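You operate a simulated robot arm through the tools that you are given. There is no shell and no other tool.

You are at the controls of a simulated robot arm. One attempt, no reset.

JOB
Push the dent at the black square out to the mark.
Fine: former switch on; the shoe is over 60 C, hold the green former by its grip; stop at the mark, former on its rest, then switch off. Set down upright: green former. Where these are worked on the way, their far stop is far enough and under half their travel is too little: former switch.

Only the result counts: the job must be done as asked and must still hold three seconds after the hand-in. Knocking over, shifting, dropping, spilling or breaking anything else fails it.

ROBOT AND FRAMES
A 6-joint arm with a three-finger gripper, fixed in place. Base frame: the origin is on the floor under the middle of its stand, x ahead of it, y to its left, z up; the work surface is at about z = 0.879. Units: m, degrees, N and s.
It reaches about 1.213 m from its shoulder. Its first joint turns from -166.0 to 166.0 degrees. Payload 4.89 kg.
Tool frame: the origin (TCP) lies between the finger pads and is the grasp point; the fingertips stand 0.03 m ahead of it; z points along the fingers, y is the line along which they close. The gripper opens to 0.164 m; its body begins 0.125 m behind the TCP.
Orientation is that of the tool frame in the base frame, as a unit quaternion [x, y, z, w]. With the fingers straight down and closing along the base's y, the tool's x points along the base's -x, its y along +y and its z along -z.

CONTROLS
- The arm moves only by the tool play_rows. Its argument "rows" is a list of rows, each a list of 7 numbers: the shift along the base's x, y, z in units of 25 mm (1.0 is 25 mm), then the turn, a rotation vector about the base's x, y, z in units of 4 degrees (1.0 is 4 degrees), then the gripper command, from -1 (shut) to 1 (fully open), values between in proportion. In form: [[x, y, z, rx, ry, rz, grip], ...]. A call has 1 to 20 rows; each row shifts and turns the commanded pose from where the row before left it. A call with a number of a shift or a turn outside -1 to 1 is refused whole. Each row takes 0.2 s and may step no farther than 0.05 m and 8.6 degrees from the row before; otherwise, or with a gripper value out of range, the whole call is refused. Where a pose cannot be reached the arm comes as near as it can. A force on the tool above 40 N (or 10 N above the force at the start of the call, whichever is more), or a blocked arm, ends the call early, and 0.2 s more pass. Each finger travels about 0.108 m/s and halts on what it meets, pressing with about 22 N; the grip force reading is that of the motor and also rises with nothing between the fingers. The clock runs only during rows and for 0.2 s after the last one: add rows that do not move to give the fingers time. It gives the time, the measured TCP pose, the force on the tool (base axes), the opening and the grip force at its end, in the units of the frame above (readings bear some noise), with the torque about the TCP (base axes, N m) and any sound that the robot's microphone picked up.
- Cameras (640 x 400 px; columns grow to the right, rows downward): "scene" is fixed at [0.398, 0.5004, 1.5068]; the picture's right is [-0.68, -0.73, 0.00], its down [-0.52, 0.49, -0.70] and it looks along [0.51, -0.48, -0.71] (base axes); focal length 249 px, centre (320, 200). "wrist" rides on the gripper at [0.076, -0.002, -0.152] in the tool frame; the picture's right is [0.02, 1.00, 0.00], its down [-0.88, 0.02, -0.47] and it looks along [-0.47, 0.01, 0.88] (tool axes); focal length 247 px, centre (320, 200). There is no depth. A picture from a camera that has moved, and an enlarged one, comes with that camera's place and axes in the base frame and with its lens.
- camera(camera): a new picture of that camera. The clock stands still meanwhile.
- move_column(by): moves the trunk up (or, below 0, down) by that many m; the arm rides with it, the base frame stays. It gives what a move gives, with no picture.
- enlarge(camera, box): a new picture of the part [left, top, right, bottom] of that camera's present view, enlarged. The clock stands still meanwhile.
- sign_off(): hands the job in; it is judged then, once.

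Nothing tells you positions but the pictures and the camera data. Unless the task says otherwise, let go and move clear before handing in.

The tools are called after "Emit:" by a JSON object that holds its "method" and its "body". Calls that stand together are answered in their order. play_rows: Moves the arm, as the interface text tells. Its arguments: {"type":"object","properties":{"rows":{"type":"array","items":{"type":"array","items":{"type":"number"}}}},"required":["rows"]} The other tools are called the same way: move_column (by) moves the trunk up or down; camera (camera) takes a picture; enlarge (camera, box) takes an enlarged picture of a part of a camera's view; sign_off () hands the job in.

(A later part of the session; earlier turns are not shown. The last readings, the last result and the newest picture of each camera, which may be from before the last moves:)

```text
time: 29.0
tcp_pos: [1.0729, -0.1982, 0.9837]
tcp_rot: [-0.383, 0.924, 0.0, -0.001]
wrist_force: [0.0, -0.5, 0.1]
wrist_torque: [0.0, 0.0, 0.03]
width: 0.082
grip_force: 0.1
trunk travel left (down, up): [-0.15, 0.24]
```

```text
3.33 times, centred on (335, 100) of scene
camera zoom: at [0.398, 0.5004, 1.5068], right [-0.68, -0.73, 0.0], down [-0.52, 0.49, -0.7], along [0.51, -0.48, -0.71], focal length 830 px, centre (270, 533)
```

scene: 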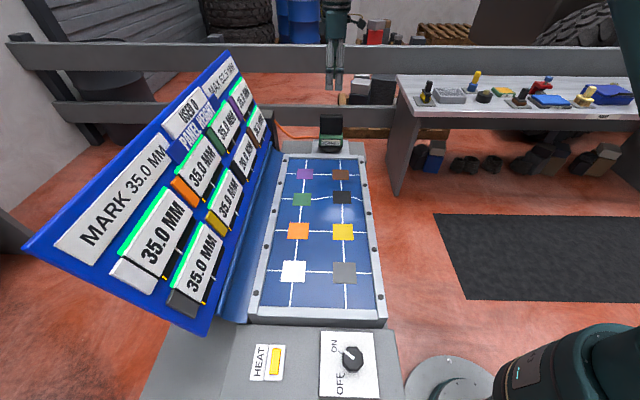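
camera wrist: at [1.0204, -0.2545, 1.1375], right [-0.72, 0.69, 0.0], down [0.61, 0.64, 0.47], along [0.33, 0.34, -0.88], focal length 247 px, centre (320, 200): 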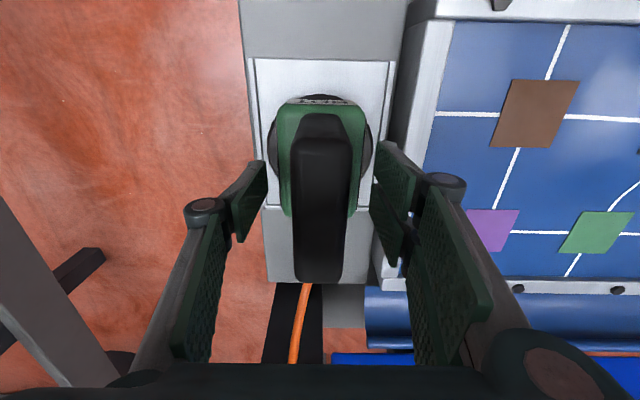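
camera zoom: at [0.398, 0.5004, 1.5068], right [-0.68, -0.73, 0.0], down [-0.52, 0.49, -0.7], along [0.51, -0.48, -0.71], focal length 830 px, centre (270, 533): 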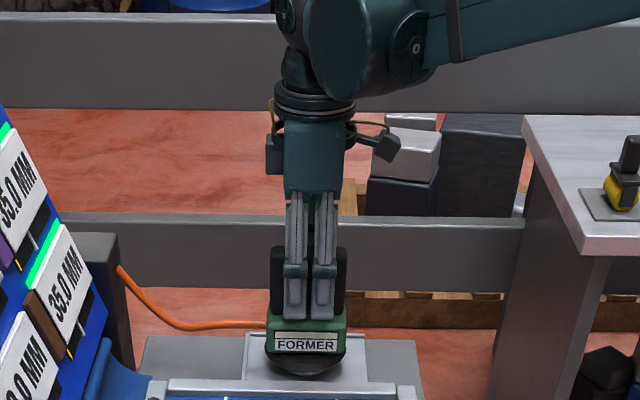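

Fingers straddle the grip evenly. I'll close on it.

Emit:
{"method": "play_rows", "body": {"rows": [[0, 0, 0, 0, 0, 0, -0.3], [0, 0, 0, 0, 0, 0, -0.5], [0, 0, 0, 0, 0, 0, -0.7], [0, 0, 0, 0, 0, 0, -1], [0, 0, 0, 0, 0, 0, -1], [0, 0, 0, 0, 0, 0, -1]]}}

Emit:
{"method": "enlarge", "body": {"camera": "scene", "box": [290, 40, 380, 160]}}

Emit:
{"method": "enlarge", "body": {"camera": "wrist", "box": [220, 60, 420, 300]}}

```text
time: 30.4
tcp_pos: [1.074, -0.198, 0.9851]
tcp_rot: [-0.383, 0.924, -0.001, 0.001]
wrist_force: [1.9, -1.2, -0.1]
wrist_torque: [0.0, -0.09, -0.04]
width: 0.0321
grip_force: 21.9
trunk travel left (down, up): [-0.15, 0.24]
```

```text
3.33 times, centred on (335, 100) of scene
camera zoom: at [0.398, 0.5004, 1.5068], right [-0.68, -0.73, 0.0], down [-0.52, 0.49, -0.7], along [0.51, -0.48, -0.71], focal length 830 px, centre (270, 533)
```

zoom: 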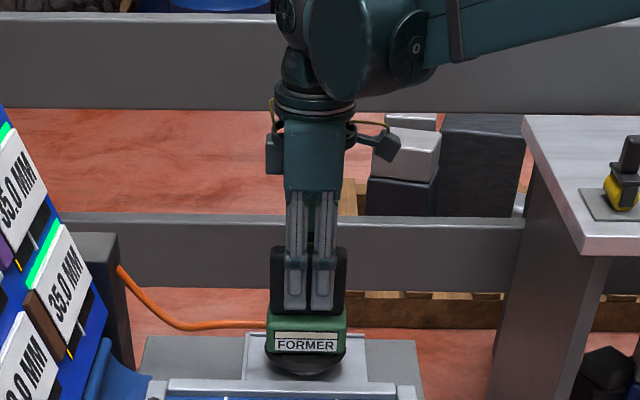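

```text
1.67 times, centred on (320, 180) of wrist
camera zoom: at [1.0204, -0.2545, 1.1377], right [-0.72, 0.69, 0.0], down [0.61, 0.64, 0.47], along [0.33, 0.34, -0.88], focal length 412 px, centre (320, 233)
```

zoom: 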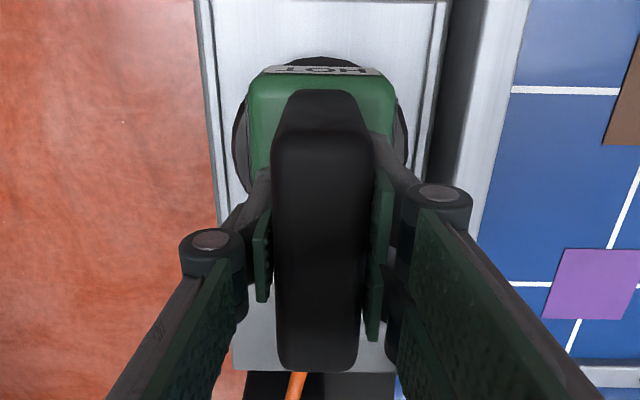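

The grip is held at 32 mm. I noticed a label on the former's other side, so I'll read it before lifting.

Emit:
{"method": "enlarge", "body": {"camera": "wrist", "box": [280, 85, 360, 135]}}

Emit:
{"method": "enlarge", "body": {"camera": "scene", "box": [310, 125, 360, 160]}}

Emit:
{"method": "enlarge", "body": {"camera": "scene", "box": [20, 50, 280, 330]}}

Emit:
{"method": "enlarge", "body": {"camera": "scene", "box": [235, 335, 305, 390]}}

```text
8.00 times, centred on (320, 110) of wrist
camera zoom: at [1.0204, -0.2545, 1.1377], right [-0.72, 0.69, 0.0], down [0.61, 0.64, 0.47], along [0.33, 0.34, -0.88], focal length 1976 px, centre (320, 920)
```

zoom: 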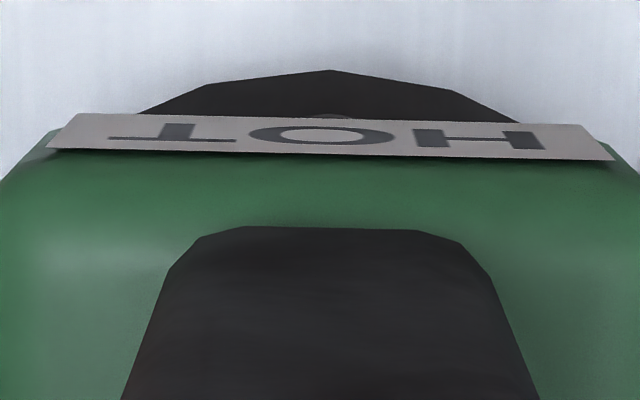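

```text
11.43 times, centred on (335, 142) of scene
camera zoom: at [0.398, 0.5004, 1.5068], right [-0.68, -0.73, 0.0], down [-0.52, 0.49, -0.7], along [0.51, -0.48, -0.71], focal length 2847 px, centre (149, 857)
```

zoom: 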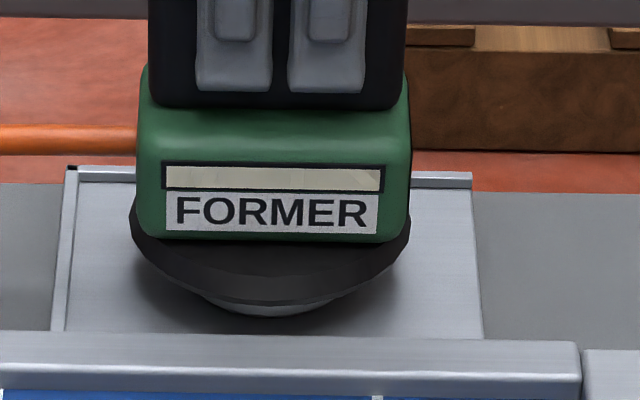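

```text
1.43 times, centred on (150, 190) of scene
camera zoom: at [0.398, 0.5004, 1.5068], right [-0.68, -0.73, 0.0], down [-0.52, 0.49, -0.7], along [0.51, -0.48, -0.71], focal length 356 px, centre (563, 214)
```

zoom: 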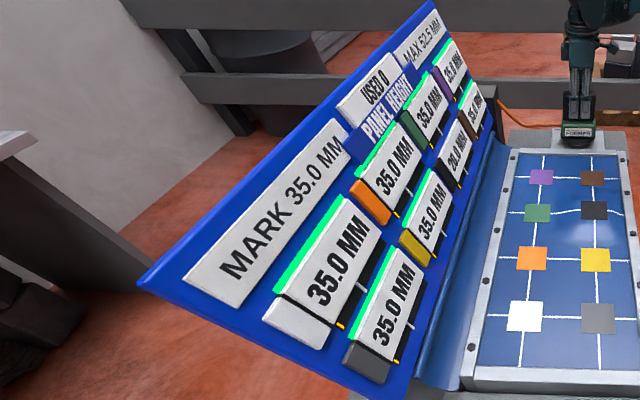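

```text
7.27 times, centred on (270, 362) of scene
camera zoom: at [0.398, 0.5004, 1.5068], right [-0.68, -0.73, 0.0], down [-0.52, 0.49, -0.7], along [0.51, -0.48, -0.71], focal length 1812 px, centre (684, -982)
```

zoom: 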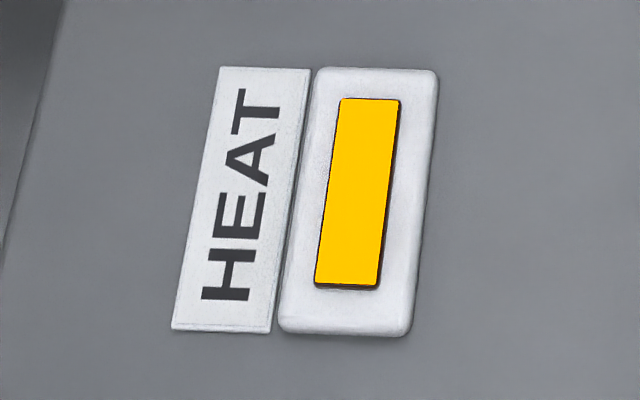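

The HOT label is a plain warning, and the heater is on. Next I lift the former slowly and check that it hangs straight.

Emit:
{"method": "play_rows", "body": {"rows": [[0, 0, 0.3, 0, 0, 0, -1], [0, 0, 0.5, 0, 0, 0, -1], [0, 0, 0.8, 0, 0, 0, -1], [0, 0, 0.8, 0, 0, 0, -1], [0, 0, 0.8, 0, 0, 0, -1], [0, 0, 0.8, 0, 0, 0, -1], [0, 0, 0.8, 0, 0, 0, -1], [0, 0, 0, 0, 0, 0, -1]]}}

Emit:
{"method": "camera", "body": {"camera": "wrist"}}

Emit:
{"method": "enlarge", "body": {"camera": "scene", "box": [270, 40, 390, 170]}}

```text
time: 32.2
tcp_pos: [1.0735, -0.1974, 1.1056]
tcp_rot: [-0.383, 0.924, 0.0, -0.001]
wrist_force: [-0.1, -1.0, -6.5]
wrist_torque: [-0.01, 0.0, 0.06]
width: 0.0318
grip_force: 22.1
trunk travel left (down, up): [-0.15, 0.24]
```

```text
taken
camera wrist: at [1.0207, -0.2537, 1.2582], right [-0.72, 0.69, 0.0], down [0.61, 0.64, 0.47], along [0.33, 0.34, -0.88], focal length 247 px, centre (320, 200)
```

wrist: 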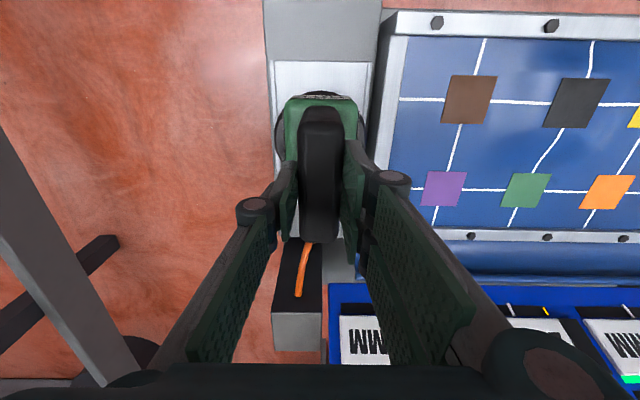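

```text
3.08 times, centred on (330, 105) of scene
camera zoom: at [0.398, 0.5004, 1.5068], right [-0.68, -0.73, 0.0], down [-0.52, 0.49, -0.7], along [0.51, -0.48, -0.71], focal length 767 px, centre (289, 492)
```

zoom: 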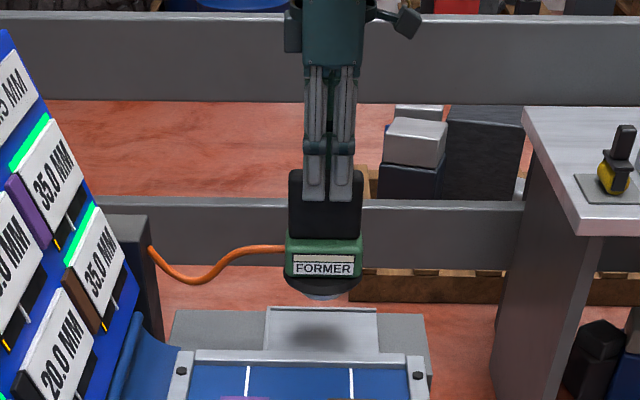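

The former has slipped down about 40 mm in the fingers: they now hold only the top of the grip. I'll check whether it is still sliding.

Emit:
{"method": "play_rows", "body": {"rows": [[0, 0, 0, 0, 0, 0, -1]]}}

Emit:
{"method": "enlarge", "body": {"camera": "scene", "box": [270, 40, 390, 170]}}

Emit:
{"method": "enlarge", "body": {"camera": "wrist", "box": [220, 60, 420, 260]}}

```text
time: 32.6
tcp_pos: [1.0746, -0.1974, 1.1045]
tcp_rot: [-0.382, 0.924, 0.0, 0.0]
wrist_force: [-0.3, -0.6, -5.2]
wrist_torque: [-0.01, -0.02, -0.02]
width: 0.0318
grip_force: 22.9
trunk travel left (down, up): [-0.15, 0.24]
```

```text
3.08 times, centred on (330, 105) of scene
camera zoom: at [0.398, 0.5004, 1.5068], right [-0.68, -0.73, 0.0], down [-0.52, 0.49, -0.7], along [0.51, -0.48, -0.71], focal length 767 px, centre (289, 492)
```

zoom: 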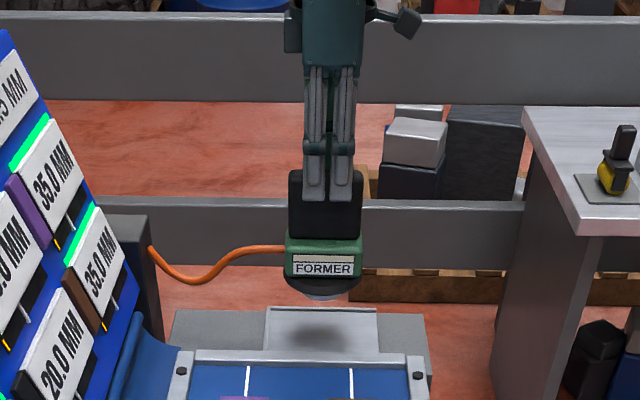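

```text
2.00 times, centred on (320, 160) of wrist
camera zoom: at [1.021, -0.2538, 1.2578], right [-0.72, 0.69, 0.0], down [0.61, 0.64, 0.47], along [0.33, 0.34, -0.88], focal length 494 px, centre (320, 280)
```

zoom: 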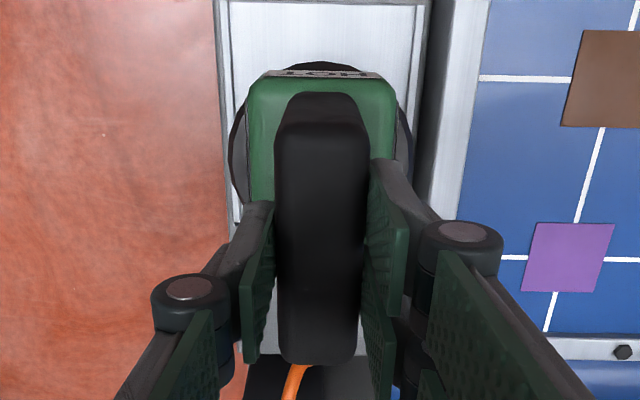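

The former is stable now but only about 20 mm of its grip is engaged. I'll lower it back onto its rest and regrasp lower, with the tips near the ledge.

Emit:
{"method": "play_rows", "body": {"rows": [[0, 0, -0.5, 0, 0, 0, -1], [0, 0, -0.6, 0, 0, 0, -1], [0, 0, -0.6, 0, 0, 0, -1], [0, 0, -0.5, 0, 0, 0, -1], [0, 0, -0.4, 0, 0, 0, -1], [0, 0, 0, 0, 0, 0, -1]]}}

Emit:
{"method": "enlarge", "body": {"camera": "scene", "box": [270, 40, 390, 170]}}

```text
time: 34.0
tcp_pos: [1.0742, -0.1983, 1.0393]
tcp_rot: [-0.382, 0.924, 0.0, 0.0]
wrist_force: [-0.7, 0.7, -5.9]
wrist_torque: [0.03, 0.02, 0.0]
width: 0.032
grip_force: 22.1
trunk travel left (down, up): [-0.15, 0.24]
```

```text
3.08 times, centred on (330, 105) of scene
camera zoom: at [0.398, 0.5004, 1.5068], right [-0.68, -0.73, 0.0], down [-0.52, 0.49, -0.7], along [0.51, -0.48, -0.71], focal length 767 px, centre (289, 492)
```

zoom: 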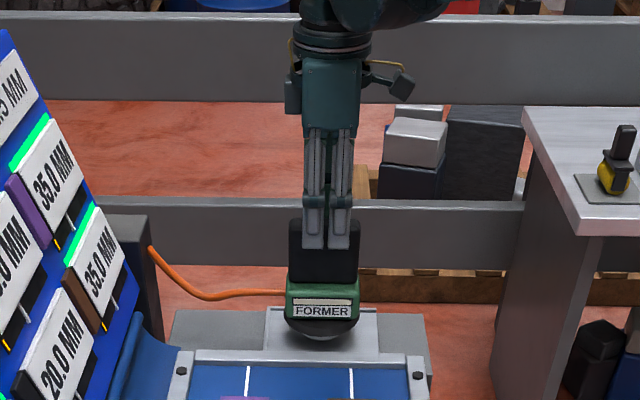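

Emit:
{"method": "play_rows", "body": {"rows": [[0, 0, -0.15, 0, 0, 0, -1], [0, 0, -0.15, 0, 0, 0, -1], [0, 0, -0.15, 0, 0, 0, -1], [0, 0, 0, 0, 0, 0, -1]]}}

Emit:
{"method": "enlarge", "body": {"camera": "scene", "box": [270, 40, 390, 170]}}

```text
time: 35.0
tcp_pos: [1.0744, -0.1978, 1.0282]
tcp_rot: [-0.383, 0.924, 0.0, 0.0]
wrist_force: [0.2, 0.7, -6.2]
wrist_torque: [0.01, 0.04, 0.01]
width: 0.0319
grip_force: 22.2
trunk travel left (down, up): [-0.15, 0.24]
```

```text
3.08 times, centred on (330, 105) of scene
camera zoom: at [0.398, 0.5004, 1.5068], right [-0.68, -0.73, 0.0], down [-0.52, 0.49, -0.7], along [0.51, -0.48, -0.71], focal length 767 px, centre (289, 492)
```

zoom: 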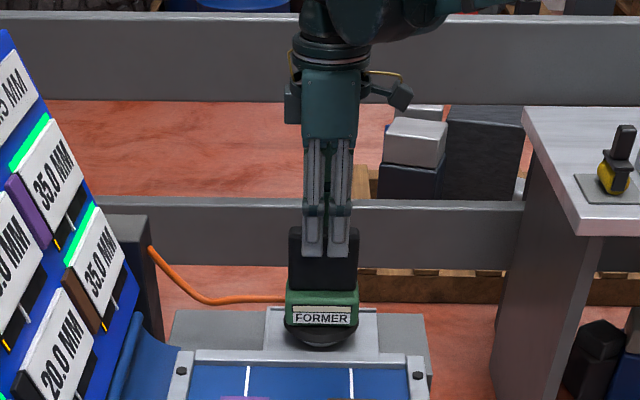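

Emit:
{"method": "enlarge", "body": {"camera": "scene", "box": [310, 125, 360, 160]}}

```text
11.43 times, centred on (335, 142) of scene
camera zoom: at [0.398, 0.5004, 1.5068], right [-0.68, -0.73, 0.0], down [-0.52, 0.49, -0.7], along [0.51, -0.48, -0.71], focal length 2847 px, centre (149, 857)
```

zoom: 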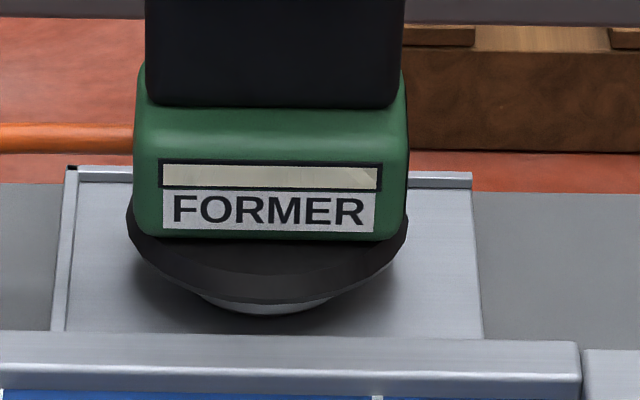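

Emit:
{"method": "play_rows", "body": {"rows": [[-0.04, -0.04, -0.04, 0, 0, 0, -1], [0, 0, -0.04, 0, 0, 0, -1], [0, 0, -0.04, 0, 0, 0, -1], [0, 0, 0, 0, 0, 0, -1]]}}

Emit:
{"method": "enlarge", "body": {"camera": "scene", "box": [310, 125, 360, 160]}}

```text
time: 36.0
tcp_pos: [1.0733, -0.1989, 1.0277]
tcp_rot: [-0.383, 0.924, -0.001, 0.0]
wrist_force: [5.3, -0.2, 19.5]
wrist_torque: [-0.18, -0.2, 0.05]
width: 0.032
grip_force: 22.2
trunk travel left (down, up): [-0.15, 0.24]
```

```text
11.43 times, centred on (335, 142) of scene
camera zoom: at [0.398, 0.5004, 1.5068], right [-0.68, -0.73, 0.0], down [-0.52, 0.49, -0.7], along [0.51, -0.48, -0.71], focal length 2847 px, centre (149, 857)
```

zoom: 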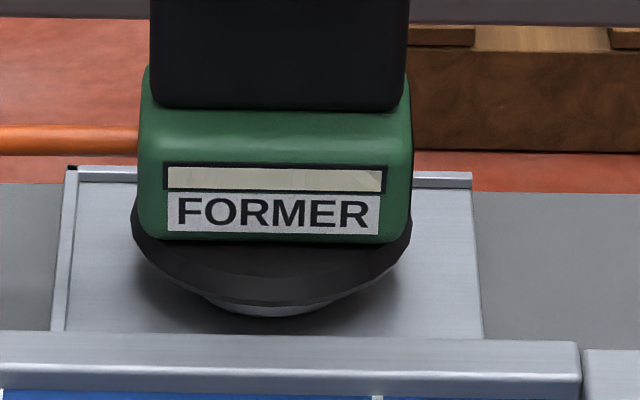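

The former is back on its rest, carrying load, and the fingers hold 25 N without slipping. I'll open, drop to just above the ledge, regrip and settle.

Emit:
{"method": "play_rows", "body": {"rows": [[0, 0, 0.06, 0, 0, 0, -1], [0, 0, 0, 0, 0, 0, -0.4], [0, 0, 0, 0, 0, 0, -0.2], [0, 0, 0, 0, 0, 0, -0.2], [0, 0, -0.7, 0, 0, 0, -0.2], [0, 0, -0.7, 0, 0, 0, -0.2], [0, 0, -0.5, 0, 0, 0, -0.2], [0, 0, -0.15, 0, 0, 0, -0.2], [0, 0, 0, 0, 0, 0, -0.2]]}}

Emit:
{"method": "enlarge", "body": {"camera": "scene", "box": [310, 105, 370, 160]}}

Emit:
{"method": "enlarge", "body": {"camera": "wrist", "box": [220, 60, 420, 300]}}

```text
time: 38.0
tcp_pos: [1.0729, -0.1981, 0.9745]
tcp_rot: [-0.383, 0.924, 0.001, 0.0]
wrist_force: [-0.3, -0.2, 0.5]
wrist_torque: [0.01, 0.01, 0.0]
width: 0.0655
grip_force: 0.0
trunk travel left (down, up): [-0.15, 0.24]
```

```text
7.27 times, centred on (340, 132) of scene
camera zoom: at [0.398, 0.5004, 1.5068], right [-0.68, -0.73, 0.0], down [-0.52, 0.49, -0.7], along [0.51, -0.48, -0.71], focal length 1812 px, centre (174, 691)
```

zoom: 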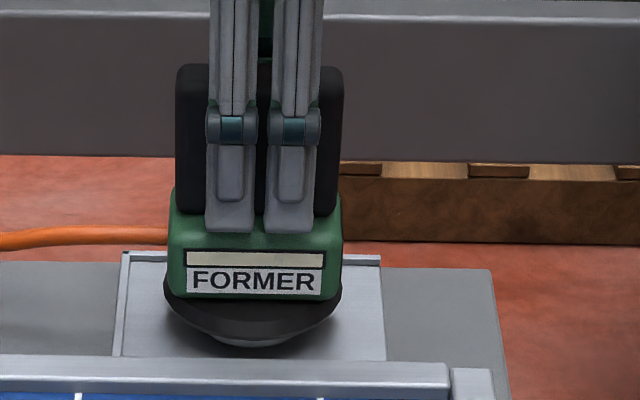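

```text
1.67 times, centred on (320, 180) of wrist
camera zoom: at [1.0196, -0.2549, 1.1287], right [-0.72, 0.69, 0.0], down [0.61, 0.64, 0.47], along [0.33, 0.34, -0.88], focal length 412 px, centre (320, 233)
```

zoom: 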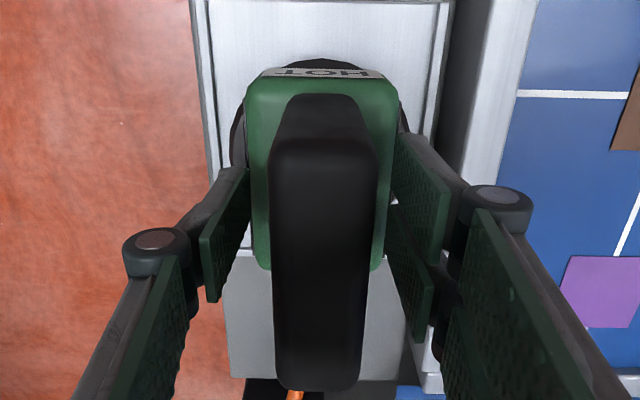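

Emit:
{"method": "play_rows", "body": {"rows": [[0, 0, 0, 0, 0, 0, -0.5], [0, 0, 0, 0, 0, 0, -0.7], [0, 0, 0, 0, 0, 0, -1], [0, 0, 0, 0, 0, 0, -1], [0, 0, 0, 0, 0, 0, -1], [0, 0, 0, 0, 0, 0, -1]]}}

Emit:
{"method": "play_rows", "body": {"rows": [[0, 0, 0.1, 0, 0, 0, -1], [0, 0, 0.1, 0, 0, 0, -1], [0, 0, 0.1, 0, 0, 0, -1], [0, 0, 0, 0, 0, 0, -1]]}}

Emit:
{"method": "enlarge", "body": {"camera": "scene", "box": [310, 105, 370, 160]}}

```text
time: 39.4
tcp_pos: [1.0718, -0.1992, 0.9768]
tcp_rot: [-0.382, 0.924, 0.0, 0.0]
wrist_force: [-1.4, 0.8, 0.5]
wrist_torque: [0.02, 0.09, 0.0]
width: 0.0321
grip_force: 22.3
trunk travel left (down, up): [-0.15, 0.24]
```

```text
time: 40.4
tcp_pos: [1.0737, -0.1987, 0.9839]
tcp_rot: [-0.383, 0.924, 0.0, 0.0]
wrist_force: [0.3, 0.5, -6.1]
wrist_torque: [-0.04, 0.0, 0.02]
width: 0.032
grip_force: 22.1
trunk travel left (down, up): [-0.15, 0.24]
```

```text
7.27 times, centred on (340, 132) of scene
camera zoom: at [0.398, 0.5004, 1.5068], right [-0.68, -0.73, 0.0], down [-0.52, 0.49, -0.7], along [0.51, -0.48, -0.71], focal length 1812 px, centre (174, 691)
```

zoom: 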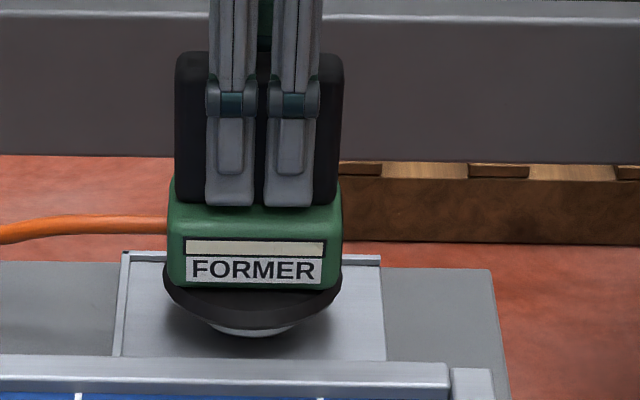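

It lifts cleanly at slow speed. I'll continue slowly and watch for slip.

Emit:
{"method": "play_rows", "body": {"rows": [[0, 0, 0.2, 0, 0, 0, -1], [0, 0, 0.3, 0, 0, 0, -1], [0, 0, 0.3, 0, 0, 0, -1], [0, 0, 0.3, 0, 0, 0, -1], [0, 0, 0.2, 0, 0, 0, -1], [0, 0, 0, 0, 0, 0, -1]]}}

Emit:
{"method": "enlarge", "body": {"camera": "scene", "box": [310, 90, 370, 145]}}

```text
time: 41.8
tcp_pos: [1.0742, -0.1992, 1.0162]
tcp_rot: [-0.383, 0.924, 0.0, 0.0]
wrist_force: [-1.0, 0.3, -6.0]
wrist_torque: [-0.01, 0.04, -0.01]
width: 0.0318
grip_force: 21.7
trunk travel left (down, up): [-0.15, 0.24]
```

```text
7.27 times, centred on (340, 118) of scene
camera zoom: at [0.398, 0.5004, 1.5068], right [-0.68, -0.73, 0.0], down [-0.52, 0.49, -0.7], along [0.51, -0.48, -0.71], focal length 1812 px, centre (174, 800)
```

zoom: 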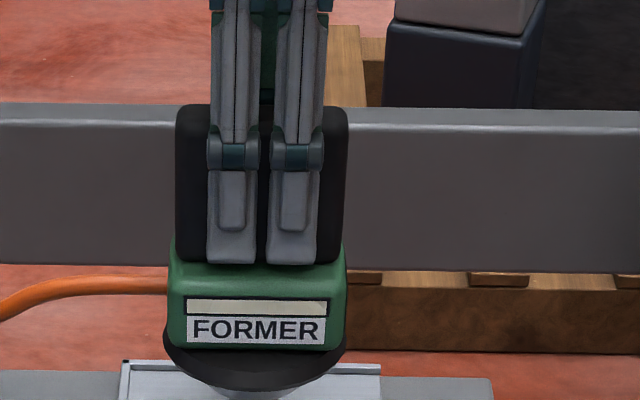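

No slip at this pace. I'll lift to about 1.06 and carry it slowly toward the black square.

Emit:
{"method": "play_rows", "body": {"rows": [[0, 0, 0.2, 0, 0, 0, -1], [0, 0, 0.3, 0, 0, 0, -1], [0, 0, 0.3, 0, 0, 0, -1], [0, 0, 0.3, 0, 0, 0, -1], [-0.1, 0.08, 0.3, 0, 0, 0, -1], [-0.2, 0.16, 0.2, 0, 0, 0, -1], [-0.3, 0.24, 0.1, 0, 0, 0, -1], [-0.4, 0.321, 0, 0, 0, 0, -1], [-0.5, 0.401, 0, 0, 0, 0, -1], [-0.5, 0.401, 0, 0, 0, 0, -1], [-0.5, 0.401, 0, 0, 0, 0, -1], [-0.5, 0.401, 0, 0, 0, 0, -1], [-0.5, 0.401, 0, 0, 0, 0, -1], [-0.5, 0.401, 0, 0, 0, 0, -1], [-0.5, 0.401, 0, 0, 0, 0, -1], [-0.4, 0.321, 0, 0, 0, 0, -1], [-0.2, 0.16, 0, 0, 0, 0, -1], [0, 0, 0, 0, 0, 0, -1]]}}

Emit:
{"method": "camera", "body": {"camera": "scene"}}

Emit:
{"method": "camera", "body": {"camera": "wrist"}}

```text
time: 45.6
tcp_pos: [0.945, -0.098, 1.0576]
tcp_rot: [-0.383, 0.924, 0.001, 0.0]
wrist_force: [0.4, -0.2, -6.9]
wrist_torque: [-0.02, -0.01, -0.02]
width: 0.0319
grip_force: 22.6
trunk travel left (down, up): [-0.15, 0.24]
```

```text
taken
```

scene: 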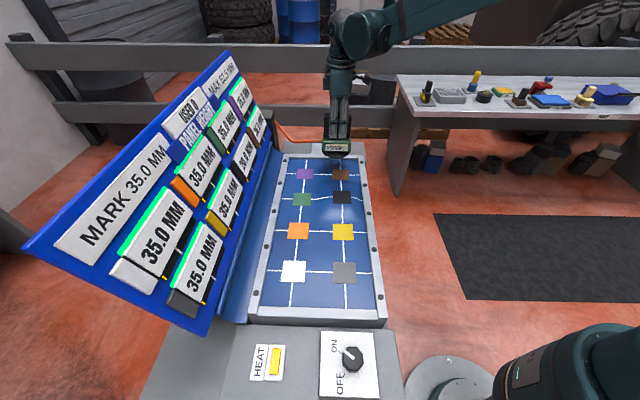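

```text
taken
camera wrist: at [0.892, -0.1529, 1.2113], right [-0.72, 0.69, 0.0], down [0.61, 0.64, 0.47], along [0.33, 0.34, -0.88], focal length 247 px, centre (320, 200)
```

wrist: 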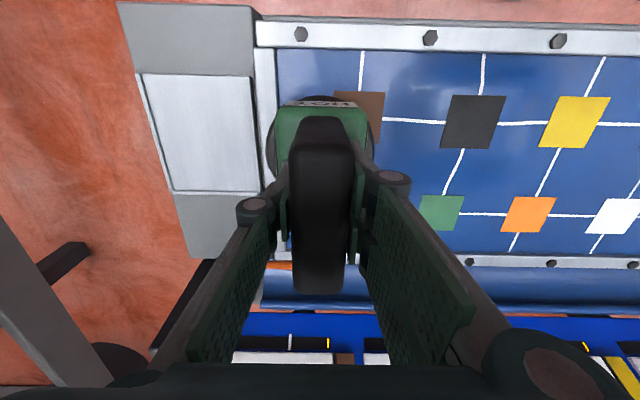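

Emit:
{"method": "play_rows", "body": {"rows": [[-0.2, 0.162, 0, 0, 0, 0, -1], [-0.4, 0.325, 0, 0, 0, 0, -1], [-0.5, 0.406, 0, 0, 0, 0, -1], [-0.5, 0.406, 0, 0, 0, 0, -1], [-0.5, 0.406, 0, 0, 0, 0, -1], [-0.5, 0.406, 0, 0, 0, 0, -1], [-0.5, 0.406, 0, 0, 0, 0, -1], [-0.5, 0.406, 0, 0, 0, 0, -1], [-0.5, 0.406, 0, 0, 0, 0, -1], [-0.5, 0.406, 0, 0, 0, 0, -1], [-0.5, 0.406, 0, 0, 0, 0, -1], [-0.5, 0.406, 0, 0, 0, 0, -1], [-0.3, 0.244, 0, 0, 0, 0, -1], [-0.06, 0.05, 0, 0, 0, 0, -1], [0, 0, 0, 0, 0, 0, -1]]}}

Emit:
{"method": "enlarge", "body": {"camera": "scene", "box": [270, 110, 400, 230]}}

Emit:
{"method": "camera", "body": {"camera": "wrist"}}

Emit:
{"method": "camera", "body": {"camera": "scene"}}

```text
time: 48.8
tcp_pos: [0.7957, 0.0242, 1.0576]
tcp_rot: [-0.382, 0.924, -0.001, 0.0]
wrist_force: [0.2, 1.4, -6.0]
wrist_torque: [-0.05, 0.0, 0.01]
width: 0.0321
grip_force: 22.0
trunk travel left (down, up): [-0.15, 0.24]
```

```text
3.33 times, centred on (335, 170) of scene
camera zoom: at [0.398, 0.5004, 1.5068], right [-0.68, -0.73, 0.0], down [-0.52, 0.49, -0.7], along [0.51, -0.48, -0.71], focal length 830 px, centre (270, 300)
```

zoom: 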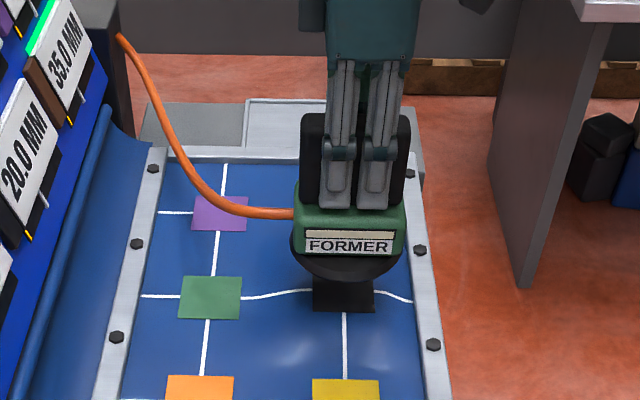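

```text
taken
camera wrist: at [0.743, -0.0315, 1.2114], right [-0.72, 0.69, 0.0], down [0.61, 0.64, 0.47], along [0.33, 0.34, -0.88], focal length 247 px, centre (320, 200)
```

wrist: 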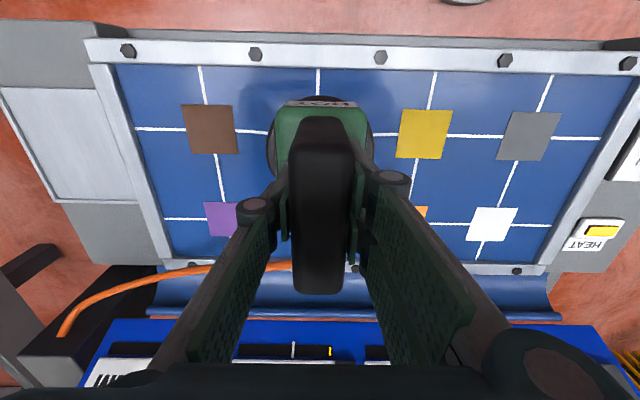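

```text
taken
```

scene: 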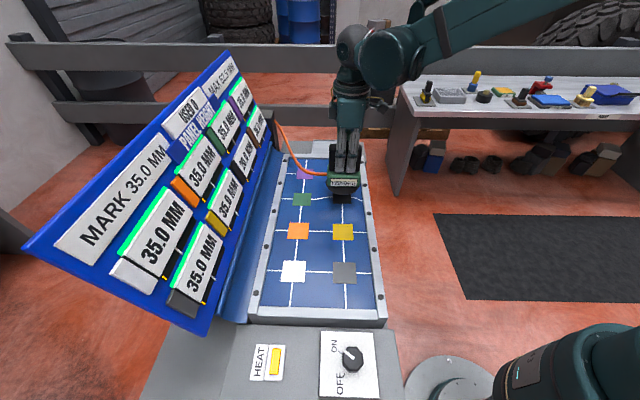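

The former hangs right above the black square. I'll lower it slowly, then go in small steps while reading the black gauge.

Emit:
{"method": "play_rows", "body": {"rows": [[0.04, 0.02, -0.1, 0, 0, 0, -1], [0, 0, -0.2, 0, 0, 0, -1], [0, 0, -0.3, 0, 0, 0, -1], [0, 0, -0.3, 0, 0, 0, -1], [0, 0, -0.2, 0, 0, 0, -1], [0, 0, -0.1, 0, 0, 0, -1], [0, 0, 0, 0, 0, 0, -1]]}}

Emit:
{"method": "enlarge", "body": {"camera": "scene", "box": [290, 140, 390, 210]}}

Emit:
{"method": "enlarge", "body": {"camera": "scene", "box": [200, 100, 280, 200]}}

```text
time: 50.4
tcp_pos: [0.7965, 0.0247, 1.0283]
tcp_rot: [-0.383, 0.924, -0.001, 0.0]
wrist_force: [-0.1, 0.2, -6.1]
wrist_torque: [0.0, 0.0, -0.01]
width: 0.0321
grip_force: 21.3
trunk travel left (down, up): [-0.15, 0.24]
```

```text
5.71 times, centred on (340, 175) of scene
camera zoom: at [0.398, 0.5004, 1.5068], right [-0.68, -0.73, 0.0], down [-0.52, 0.49, -0.7], along [0.51, -0.48, -0.71], focal length 1424 px, centre (206, 343)
```

zoom: 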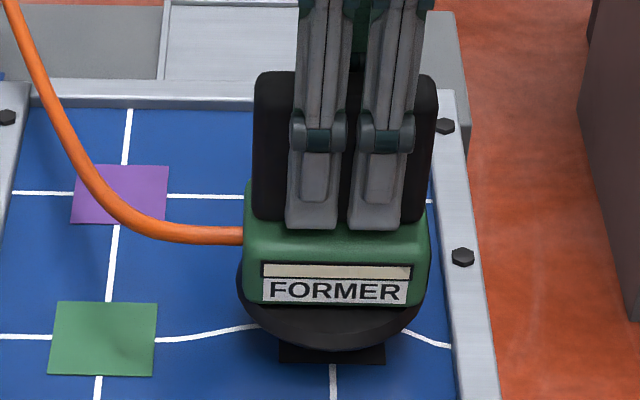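

```text
4.00 times, centred on (240, 150) of scene
camera zoom: at [0.398, 0.5004, 1.5068], right [-0.68, -0.73, 0.0], down [-0.52, 0.49, -0.7], along [0.51, -0.48, -0.71], focal length 997 px, centre (640, 400)
```

zoom: 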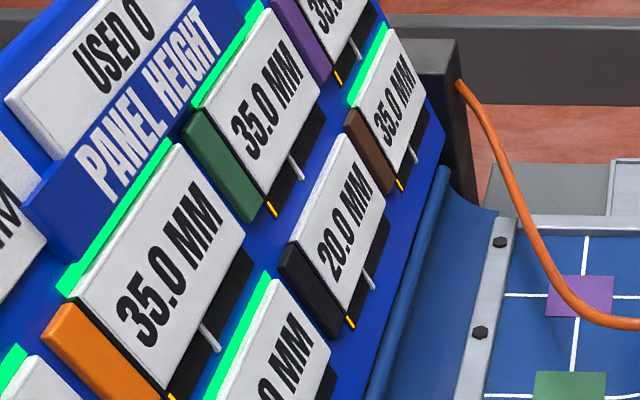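

The black gauge is easy to read from the scene camera. I'll keep lowering in small steps.

Emit:
{"method": "play_rows", "body": {"rows": [[0, 0, -0.1, 0, 0, 0, -1], [0, 0, -0.1, 0, 0, 0, -1], [0, 0, -0.1, 0, 0, 0, -1], [0, 0, 0, 0, 0, 0, -1]]}}

Emit:
{"method": "enlarge", "body": {"camera": "scene", "box": [290, 140, 390, 210]}}

Emit:
{"method": "enlarge", "body": {"camera": "scene", "box": [200, 100, 280, 200]}}

```text
time: 51.4
tcp_pos: [0.7986, 0.0251, 1.0202]
tcp_rot: [-0.382, 0.924, 0.0, 0.0]
wrist_force: [0.8, -0.6, -6.0]
wrist_torque: [0.01, 0.02, 0.01]
width: 0.032
grip_force: 22.2
trunk travel left (down, up): [-0.15, 0.24]
```

```text
5.71 times, centred on (340, 175) of scene
camera zoom: at [0.398, 0.5004, 1.5068], right [-0.68, -0.73, 0.0], down [-0.52, 0.49, -0.7], along [0.51, -0.48, -0.71], focal length 1424 px, centre (206, 343)
```

zoom: 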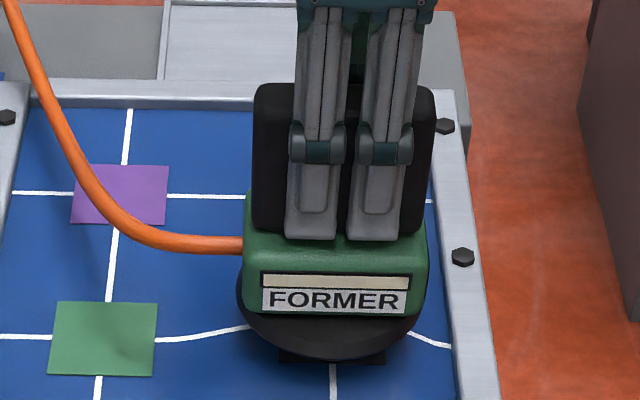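

```text
4.00 times, centred on (240, 150) of scene
camera zoom: at [0.398, 0.5004, 1.5068], right [-0.68, -0.73, 0.0], down [-0.52, 0.49, -0.7], along [0.51, -0.48, -0.71], focal length 997 px, centre (640, 400)
```

zoom: 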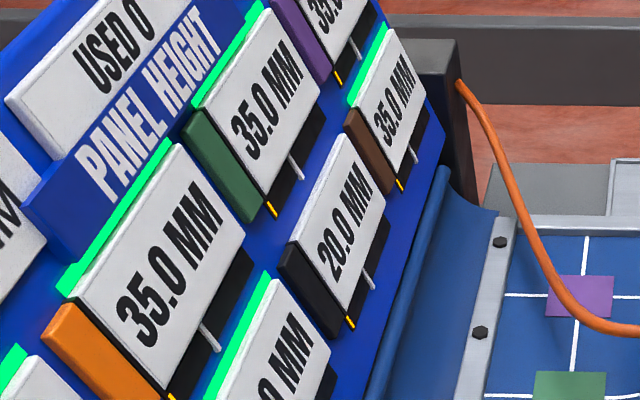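

Emit:
{"method": "play_rows", "body": {"rows": [[0, 0, -0.1, 0, 0, 0, -1], [0, 0, -0.08, 0, 0, 0, -1], [0, 0, -0.08, 0, 0, 0, -1], [0, 0, 0, 0, 0, 0, -1]]}}

Emit:
{"method": "enlarge", "body": {"camera": "scene", "box": [290, 140, 390, 210]}}

Emit:
{"method": "enlarge", "body": {"camera": "scene", "box": [200, 100, 280, 200]}}

```text
time: 52.4
tcp_pos: [0.797, 0.026, 1.0133]
tcp_rot: [-0.383, 0.924, 0.0, 0.001]
wrist_force: [1.4, 1.6, -1.6]
wrist_torque: [0.0, -0.2, 0.05]
width: 0.0317
grip_force: 22.2
trunk travel left (down, up): [-0.15, 0.24]
```

```text
5.71 times, centred on (340, 175) of scene
camera zoom: at [0.398, 0.5004, 1.5068], right [-0.68, -0.73, 0.0], down [-0.52, 0.49, -0.7], along [0.51, -0.48, -0.71], focal length 1424 px, centre (206, 343)
```

zoom: 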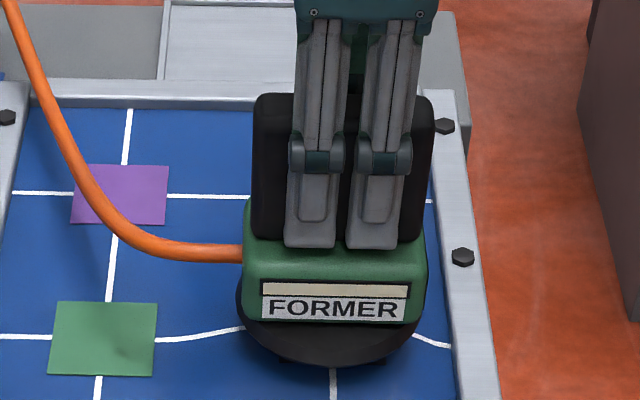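

```text
4.00 times, centred on (240, 150) of scene
camera zoom: at [0.398, 0.5004, 1.5068], right [-0.68, -0.73, 0.0], down [-0.52, 0.49, -0.7], along [0.51, -0.48, -0.71], focal length 997 px, centre (640, 400)
```

zoom: 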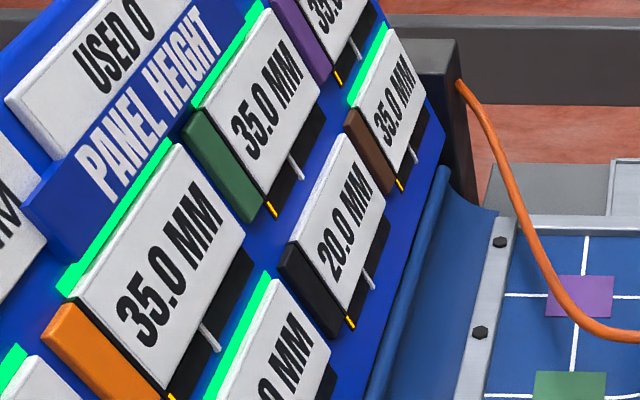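

Contact is just beginning: the hanging load fell from 6 N to 1.6 N, and the gauge is still at 20.0. I'll press down gently.

Emit:
{"method": "play_rows", "body": {"rows": [[0, 0, -0.05, 0, 0, 0, -1], [0, 0, -0.05, 0, 0, 0, -1], [0, 0, 0, 0, 0, 0, -1]]}}

Emit:
{"method": "enlarge", "body": {"camera": "scene", "box": [200, 100, 280, 200]}}

Emit:
{"method": "enlarge", "body": {"camera": "scene", "box": [290, 140, 390, 210]}}

```text
time: 53.2
tcp_pos: [0.7967, 0.0246, 1.0133]
tcp_rot: [-0.383, 0.924, -0.001, 0.0]
wrist_force: [7.6, 2.5, 30.1]
wrist_torque: [0.07, -0.24, 0.04]
width: 0.0321
grip_force: 22.1
trunk travel left (down, up): [-0.15, 0.24]
```

```text
4.00 times, centred on (240, 150) of scene
camera zoom: at [0.398, 0.5004, 1.5068], right [-0.68, -0.73, 0.0], down [-0.52, 0.49, -0.7], along [0.51, -0.48, -0.71], focal length 997 px, centre (640, 400)
```

zoom: 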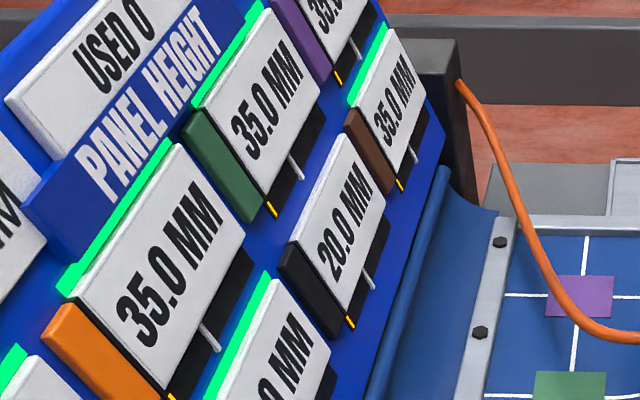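

```text
5.71 times, centred on (340, 175) of scene
camera zoom: at [0.398, 0.5004, 1.5068], right [-0.68, -0.73, 0.0], down [-0.52, 0.49, -0.7], along [0.51, -0.48, -0.71], focal length 1424 px, centre (206, 343)
```

zoom: 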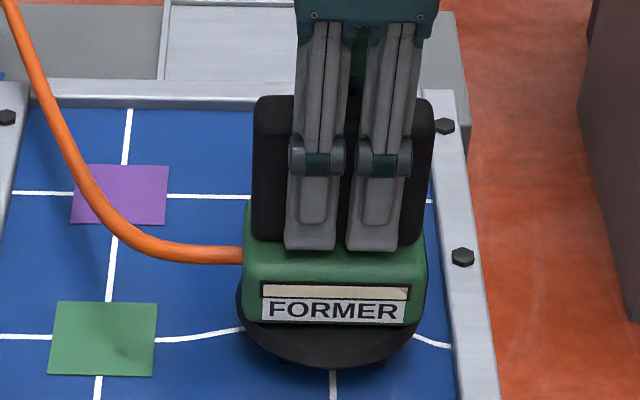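

About 36 N is on the panel with no movement yet. I'll hold here and see whether heat and time make it yield.

Emit:
{"method": "play_rows", "body": {"rows": [[0, 0, 0, 0, 0, 0, -1], [0, 0, 0, 0, 0, 0, -1], [0, 0, 0, 0, 0, 0, -1], [0, 0, 0, 0, 0, 0, -1], [0, 0, 0, 0, 0, 0, -1]]}}

Emit:
{"method": "enlarge", "body": {"camera": "scene", "box": [200, 100, 280, 200]}}

Emit:
{"method": "enlarge", "body": {"camera": "scene", "box": [235, 335, 305, 390]}}

```text
time: 54.4
tcp_pos: [0.7976, 0.0254, 1.0111]
tcp_rot: [-0.382, 0.924, 0.0, -0.001]
wrist_force: [-1.3, -0.5, -3.1]
wrist_torque: [-0.11, 0.1, -0.02]
width: 0.0322
grip_force: 22.1
trunk travel left (down, up): [-0.15, 0.24]
```

```text
4.00 times, centred on (240, 150) of scene
camera zoom: at [0.398, 0.5004, 1.5068], right [-0.68, -0.73, 0.0], down [-0.52, 0.49, -0.7], along [0.51, -0.48, -0.71], focal length 997 px, centre (640, 400)
```

zoom: 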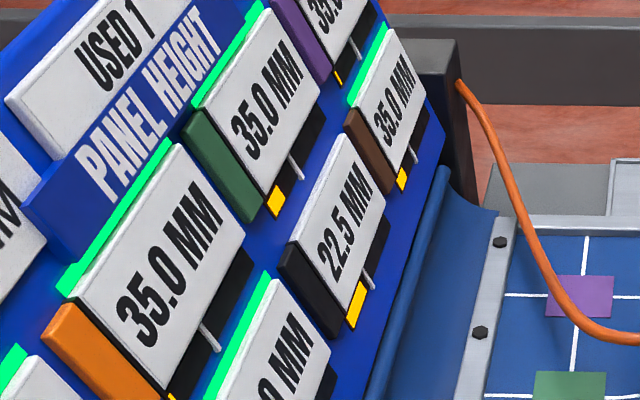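

```text
7.27 times, centred on (270, 362) of scene
camera zoom: at [0.398, 0.5004, 1.5068], right [-0.68, -0.73, 0.0], down [-0.52, 0.49, -0.7], along [0.51, -0.48, -0.71], focal length 1812 px, centre (684, -982)
```

zoom: 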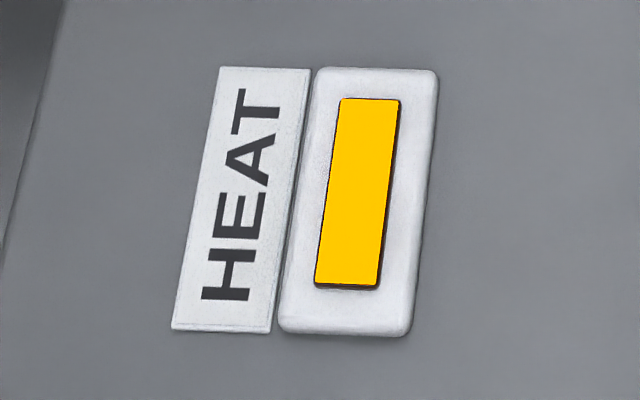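

The black gauge jumped to 22.5 and USED reads 1, so one yield adds 2.5 mm. The yellow bars rose on black and slightly on green and brown. I'll look closely at the bars.

Emit:
{"method": "enlarge", "body": {"camera": "scene", "box": [225, 130, 265, 190]}}

Emit:
{"method": "enlarge", "body": {"camera": "scene", "box": [190, 90, 280, 150]}}

Emit:
{"method": "enlarge", "body": {"camera": "scene", "box": [100, 150, 260, 330]}}

Emit:
{"method": "camera", "body": {"camera": "wrist"}}

```text
6.67 times, centred on (245, 160) of scene
camera zoom: at [0.398, 0.5004, 1.5068], right [-0.68, -0.73, 0.0], down [-0.52, 0.49, -0.7], along [0.51, -0.48, -0.71], focal length 1661 px, centre (820, 467)
```

zoom: 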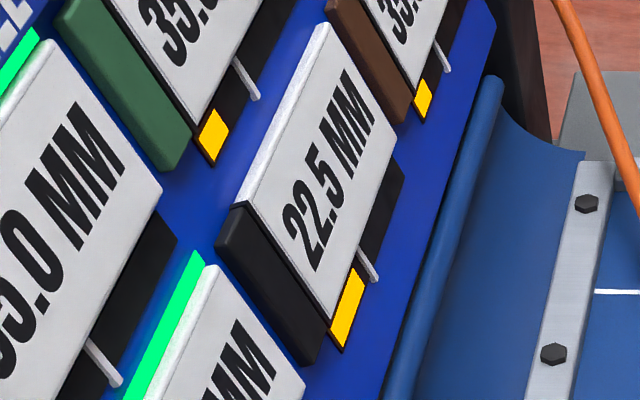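

```text
6.67 times, centred on (235, 120) of scene
camera zoom: at [0.398, 0.5004, 1.5068], right [-0.68, -0.73, 0.0], down [-0.52, 0.49, -0.7], along [0.51, -0.48, -0.71], focal length 1661 px, centre (887, 733)
```

zoom: 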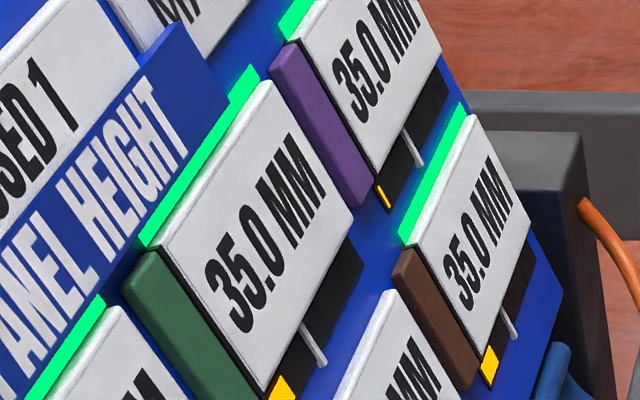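

```text
2.22 times, centred on (180, 240) of scene
camera zoom: at [0.398, 0.5004, 1.5068], right [-0.68, -0.73, 0.0], down [-0.52, 0.49, -0.7], along [0.51, -0.48, -0.71], focal length 554 px, centre (631, 111)
```

zoom: 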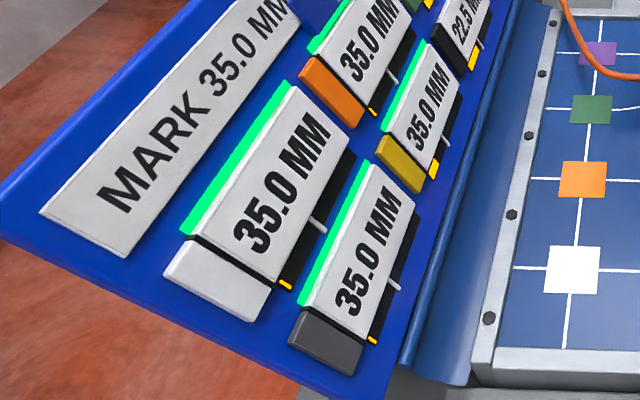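

```text
taken
camera wrist: at [0.7441, -0.0309, 1.1647], right [-0.72, 0.69, 0.0], down [0.61, 0.64, 0.47], along [0.33, 0.34, -0.88], focal length 247 px, centre (320, 200)
```

wrist: 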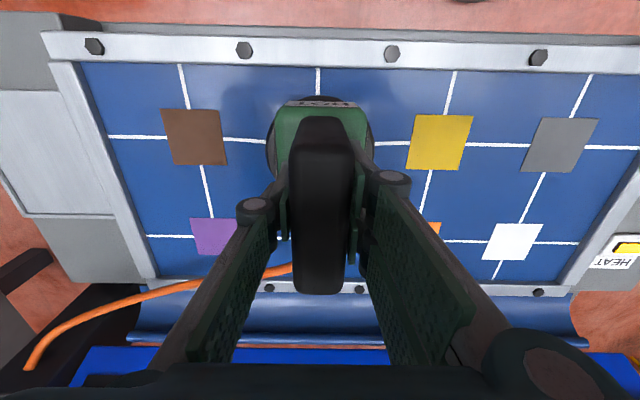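

The yellow bars look like local heat and the white tick like the yield level. The panel softened and followed the shoe 2.5 mm. I'll make one more small push and compare.

Emit:
{"method": "play_rows", "body": {"rows": [[0, 0, -0.06, 0, 0, 0, -1], [0, 0, 0, 0, 0, 0, -1]]}}

Emit:
{"method": "enlarge", "body": {"camera": "scene", "box": [200, 100, 280, 200]}}

Emit:
{"method": "enlarge", "body": {"camera": "scene", "box": [225, 130, 265, 190]}}

```text
time: 55.0
tcp_pos: [0.7982, 0.0249, 1.011]
tcp_rot: [-0.382, 0.924, -0.002, 0.001]
wrist_force: [2.8, -0.1, 13.4]
wrist_torque: [-0.1, 0.01, -0.01]
width: 0.0317
grip_force: 22.6
trunk travel left (down, up): [-0.15, 0.24]
```

```text
4.00 times, centred on (240, 150) of scene
camera zoom: at [0.398, 0.5004, 1.5068], right [-0.68, -0.73, 0.0], down [-0.52, 0.49, -0.7], along [0.51, -0.48, -0.71], focal length 997 px, centre (640, 400)
```

zoom: 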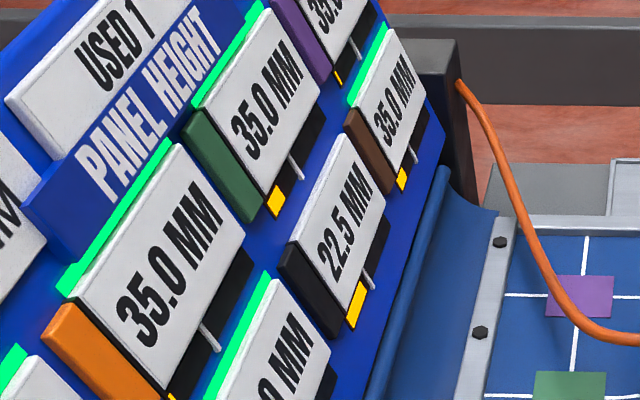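

```text
6.67 times, centred on (245, 160) of scene
camera zoom: at [0.398, 0.5004, 1.5068], right [-0.68, -0.73, 0.0], down [-0.52, 0.49, -0.7], along [0.51, -0.48, -0.71], focal length 1661 px, centre (820, 467)
```

zoom: 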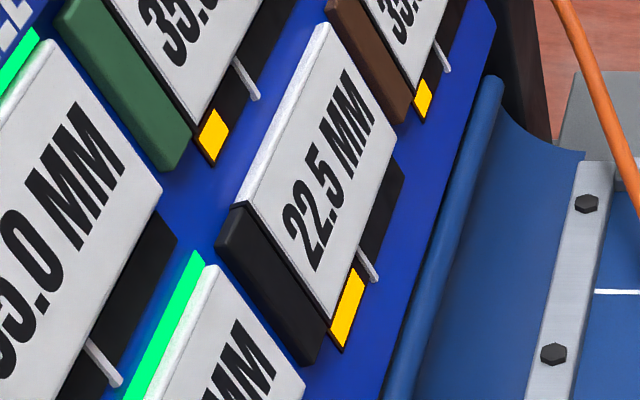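

The bars did not change over that time, so they may step per event. I'll hold this load briefly and look again.

Emit:
{"method": "play_rows", "body": {"rows": [[0, 0, 0, 0, 0, 0, -1], [0, 0, 0, 0, 0, 0, -1]]}}

Emit:
{"method": "enlarge", "body": {"camera": "scene", "box": [200, 100, 280, 200]}}

Emit:
{"method": "enlarge", "body": {"camera": "scene", "box": [225, 130, 265, 190]}}

```text
time: 55.6
tcp_pos: [0.7974, 0.0253, 1.0116]
tcp_rot: [-0.383, 0.924, 0.0, 0.001]
wrist_force: [6.2, -0.4, 16.9]
wrist_torque: [0.05, -0.22, -0.03]
width: 0.0318
grip_force: 21.8
trunk travel left (down, up): [-0.15, 0.24]
```

```text
4.00 times, centred on (240, 150) of scene
camera zoom: at [0.398, 0.5004, 1.5068], right [-0.68, -0.73, 0.0], down [-0.52, 0.49, -0.7], along [0.51, -0.48, -0.71], focal length 997 px, centre (640, 400)
```

zoom: 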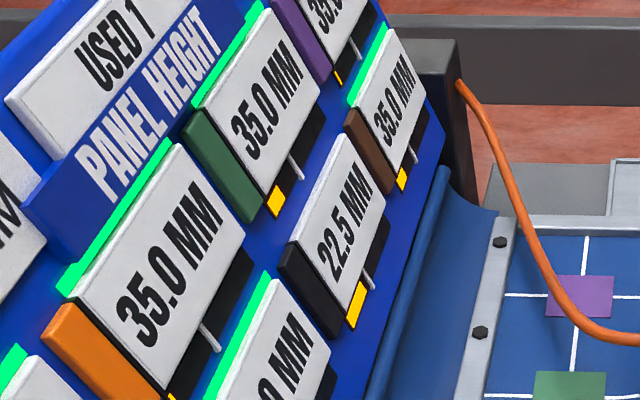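

```text
6.67 times, centred on (245, 160) of scene
camera zoom: at [0.398, 0.5004, 1.5068], right [-0.68, -0.73, 0.0], down [-0.52, 0.49, -0.7], along [0.51, -0.48, -0.71], focal length 1661 px, centre (820, 467)
```

zoom: 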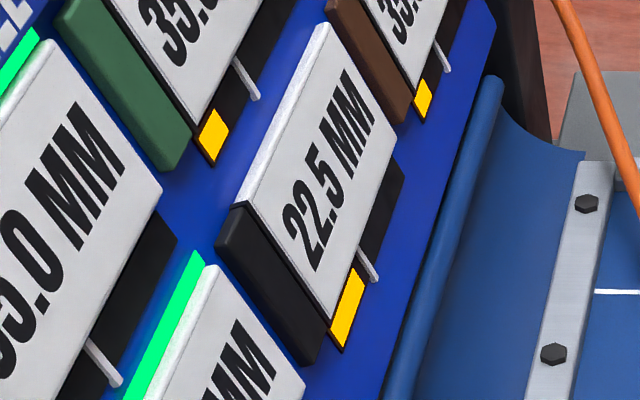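

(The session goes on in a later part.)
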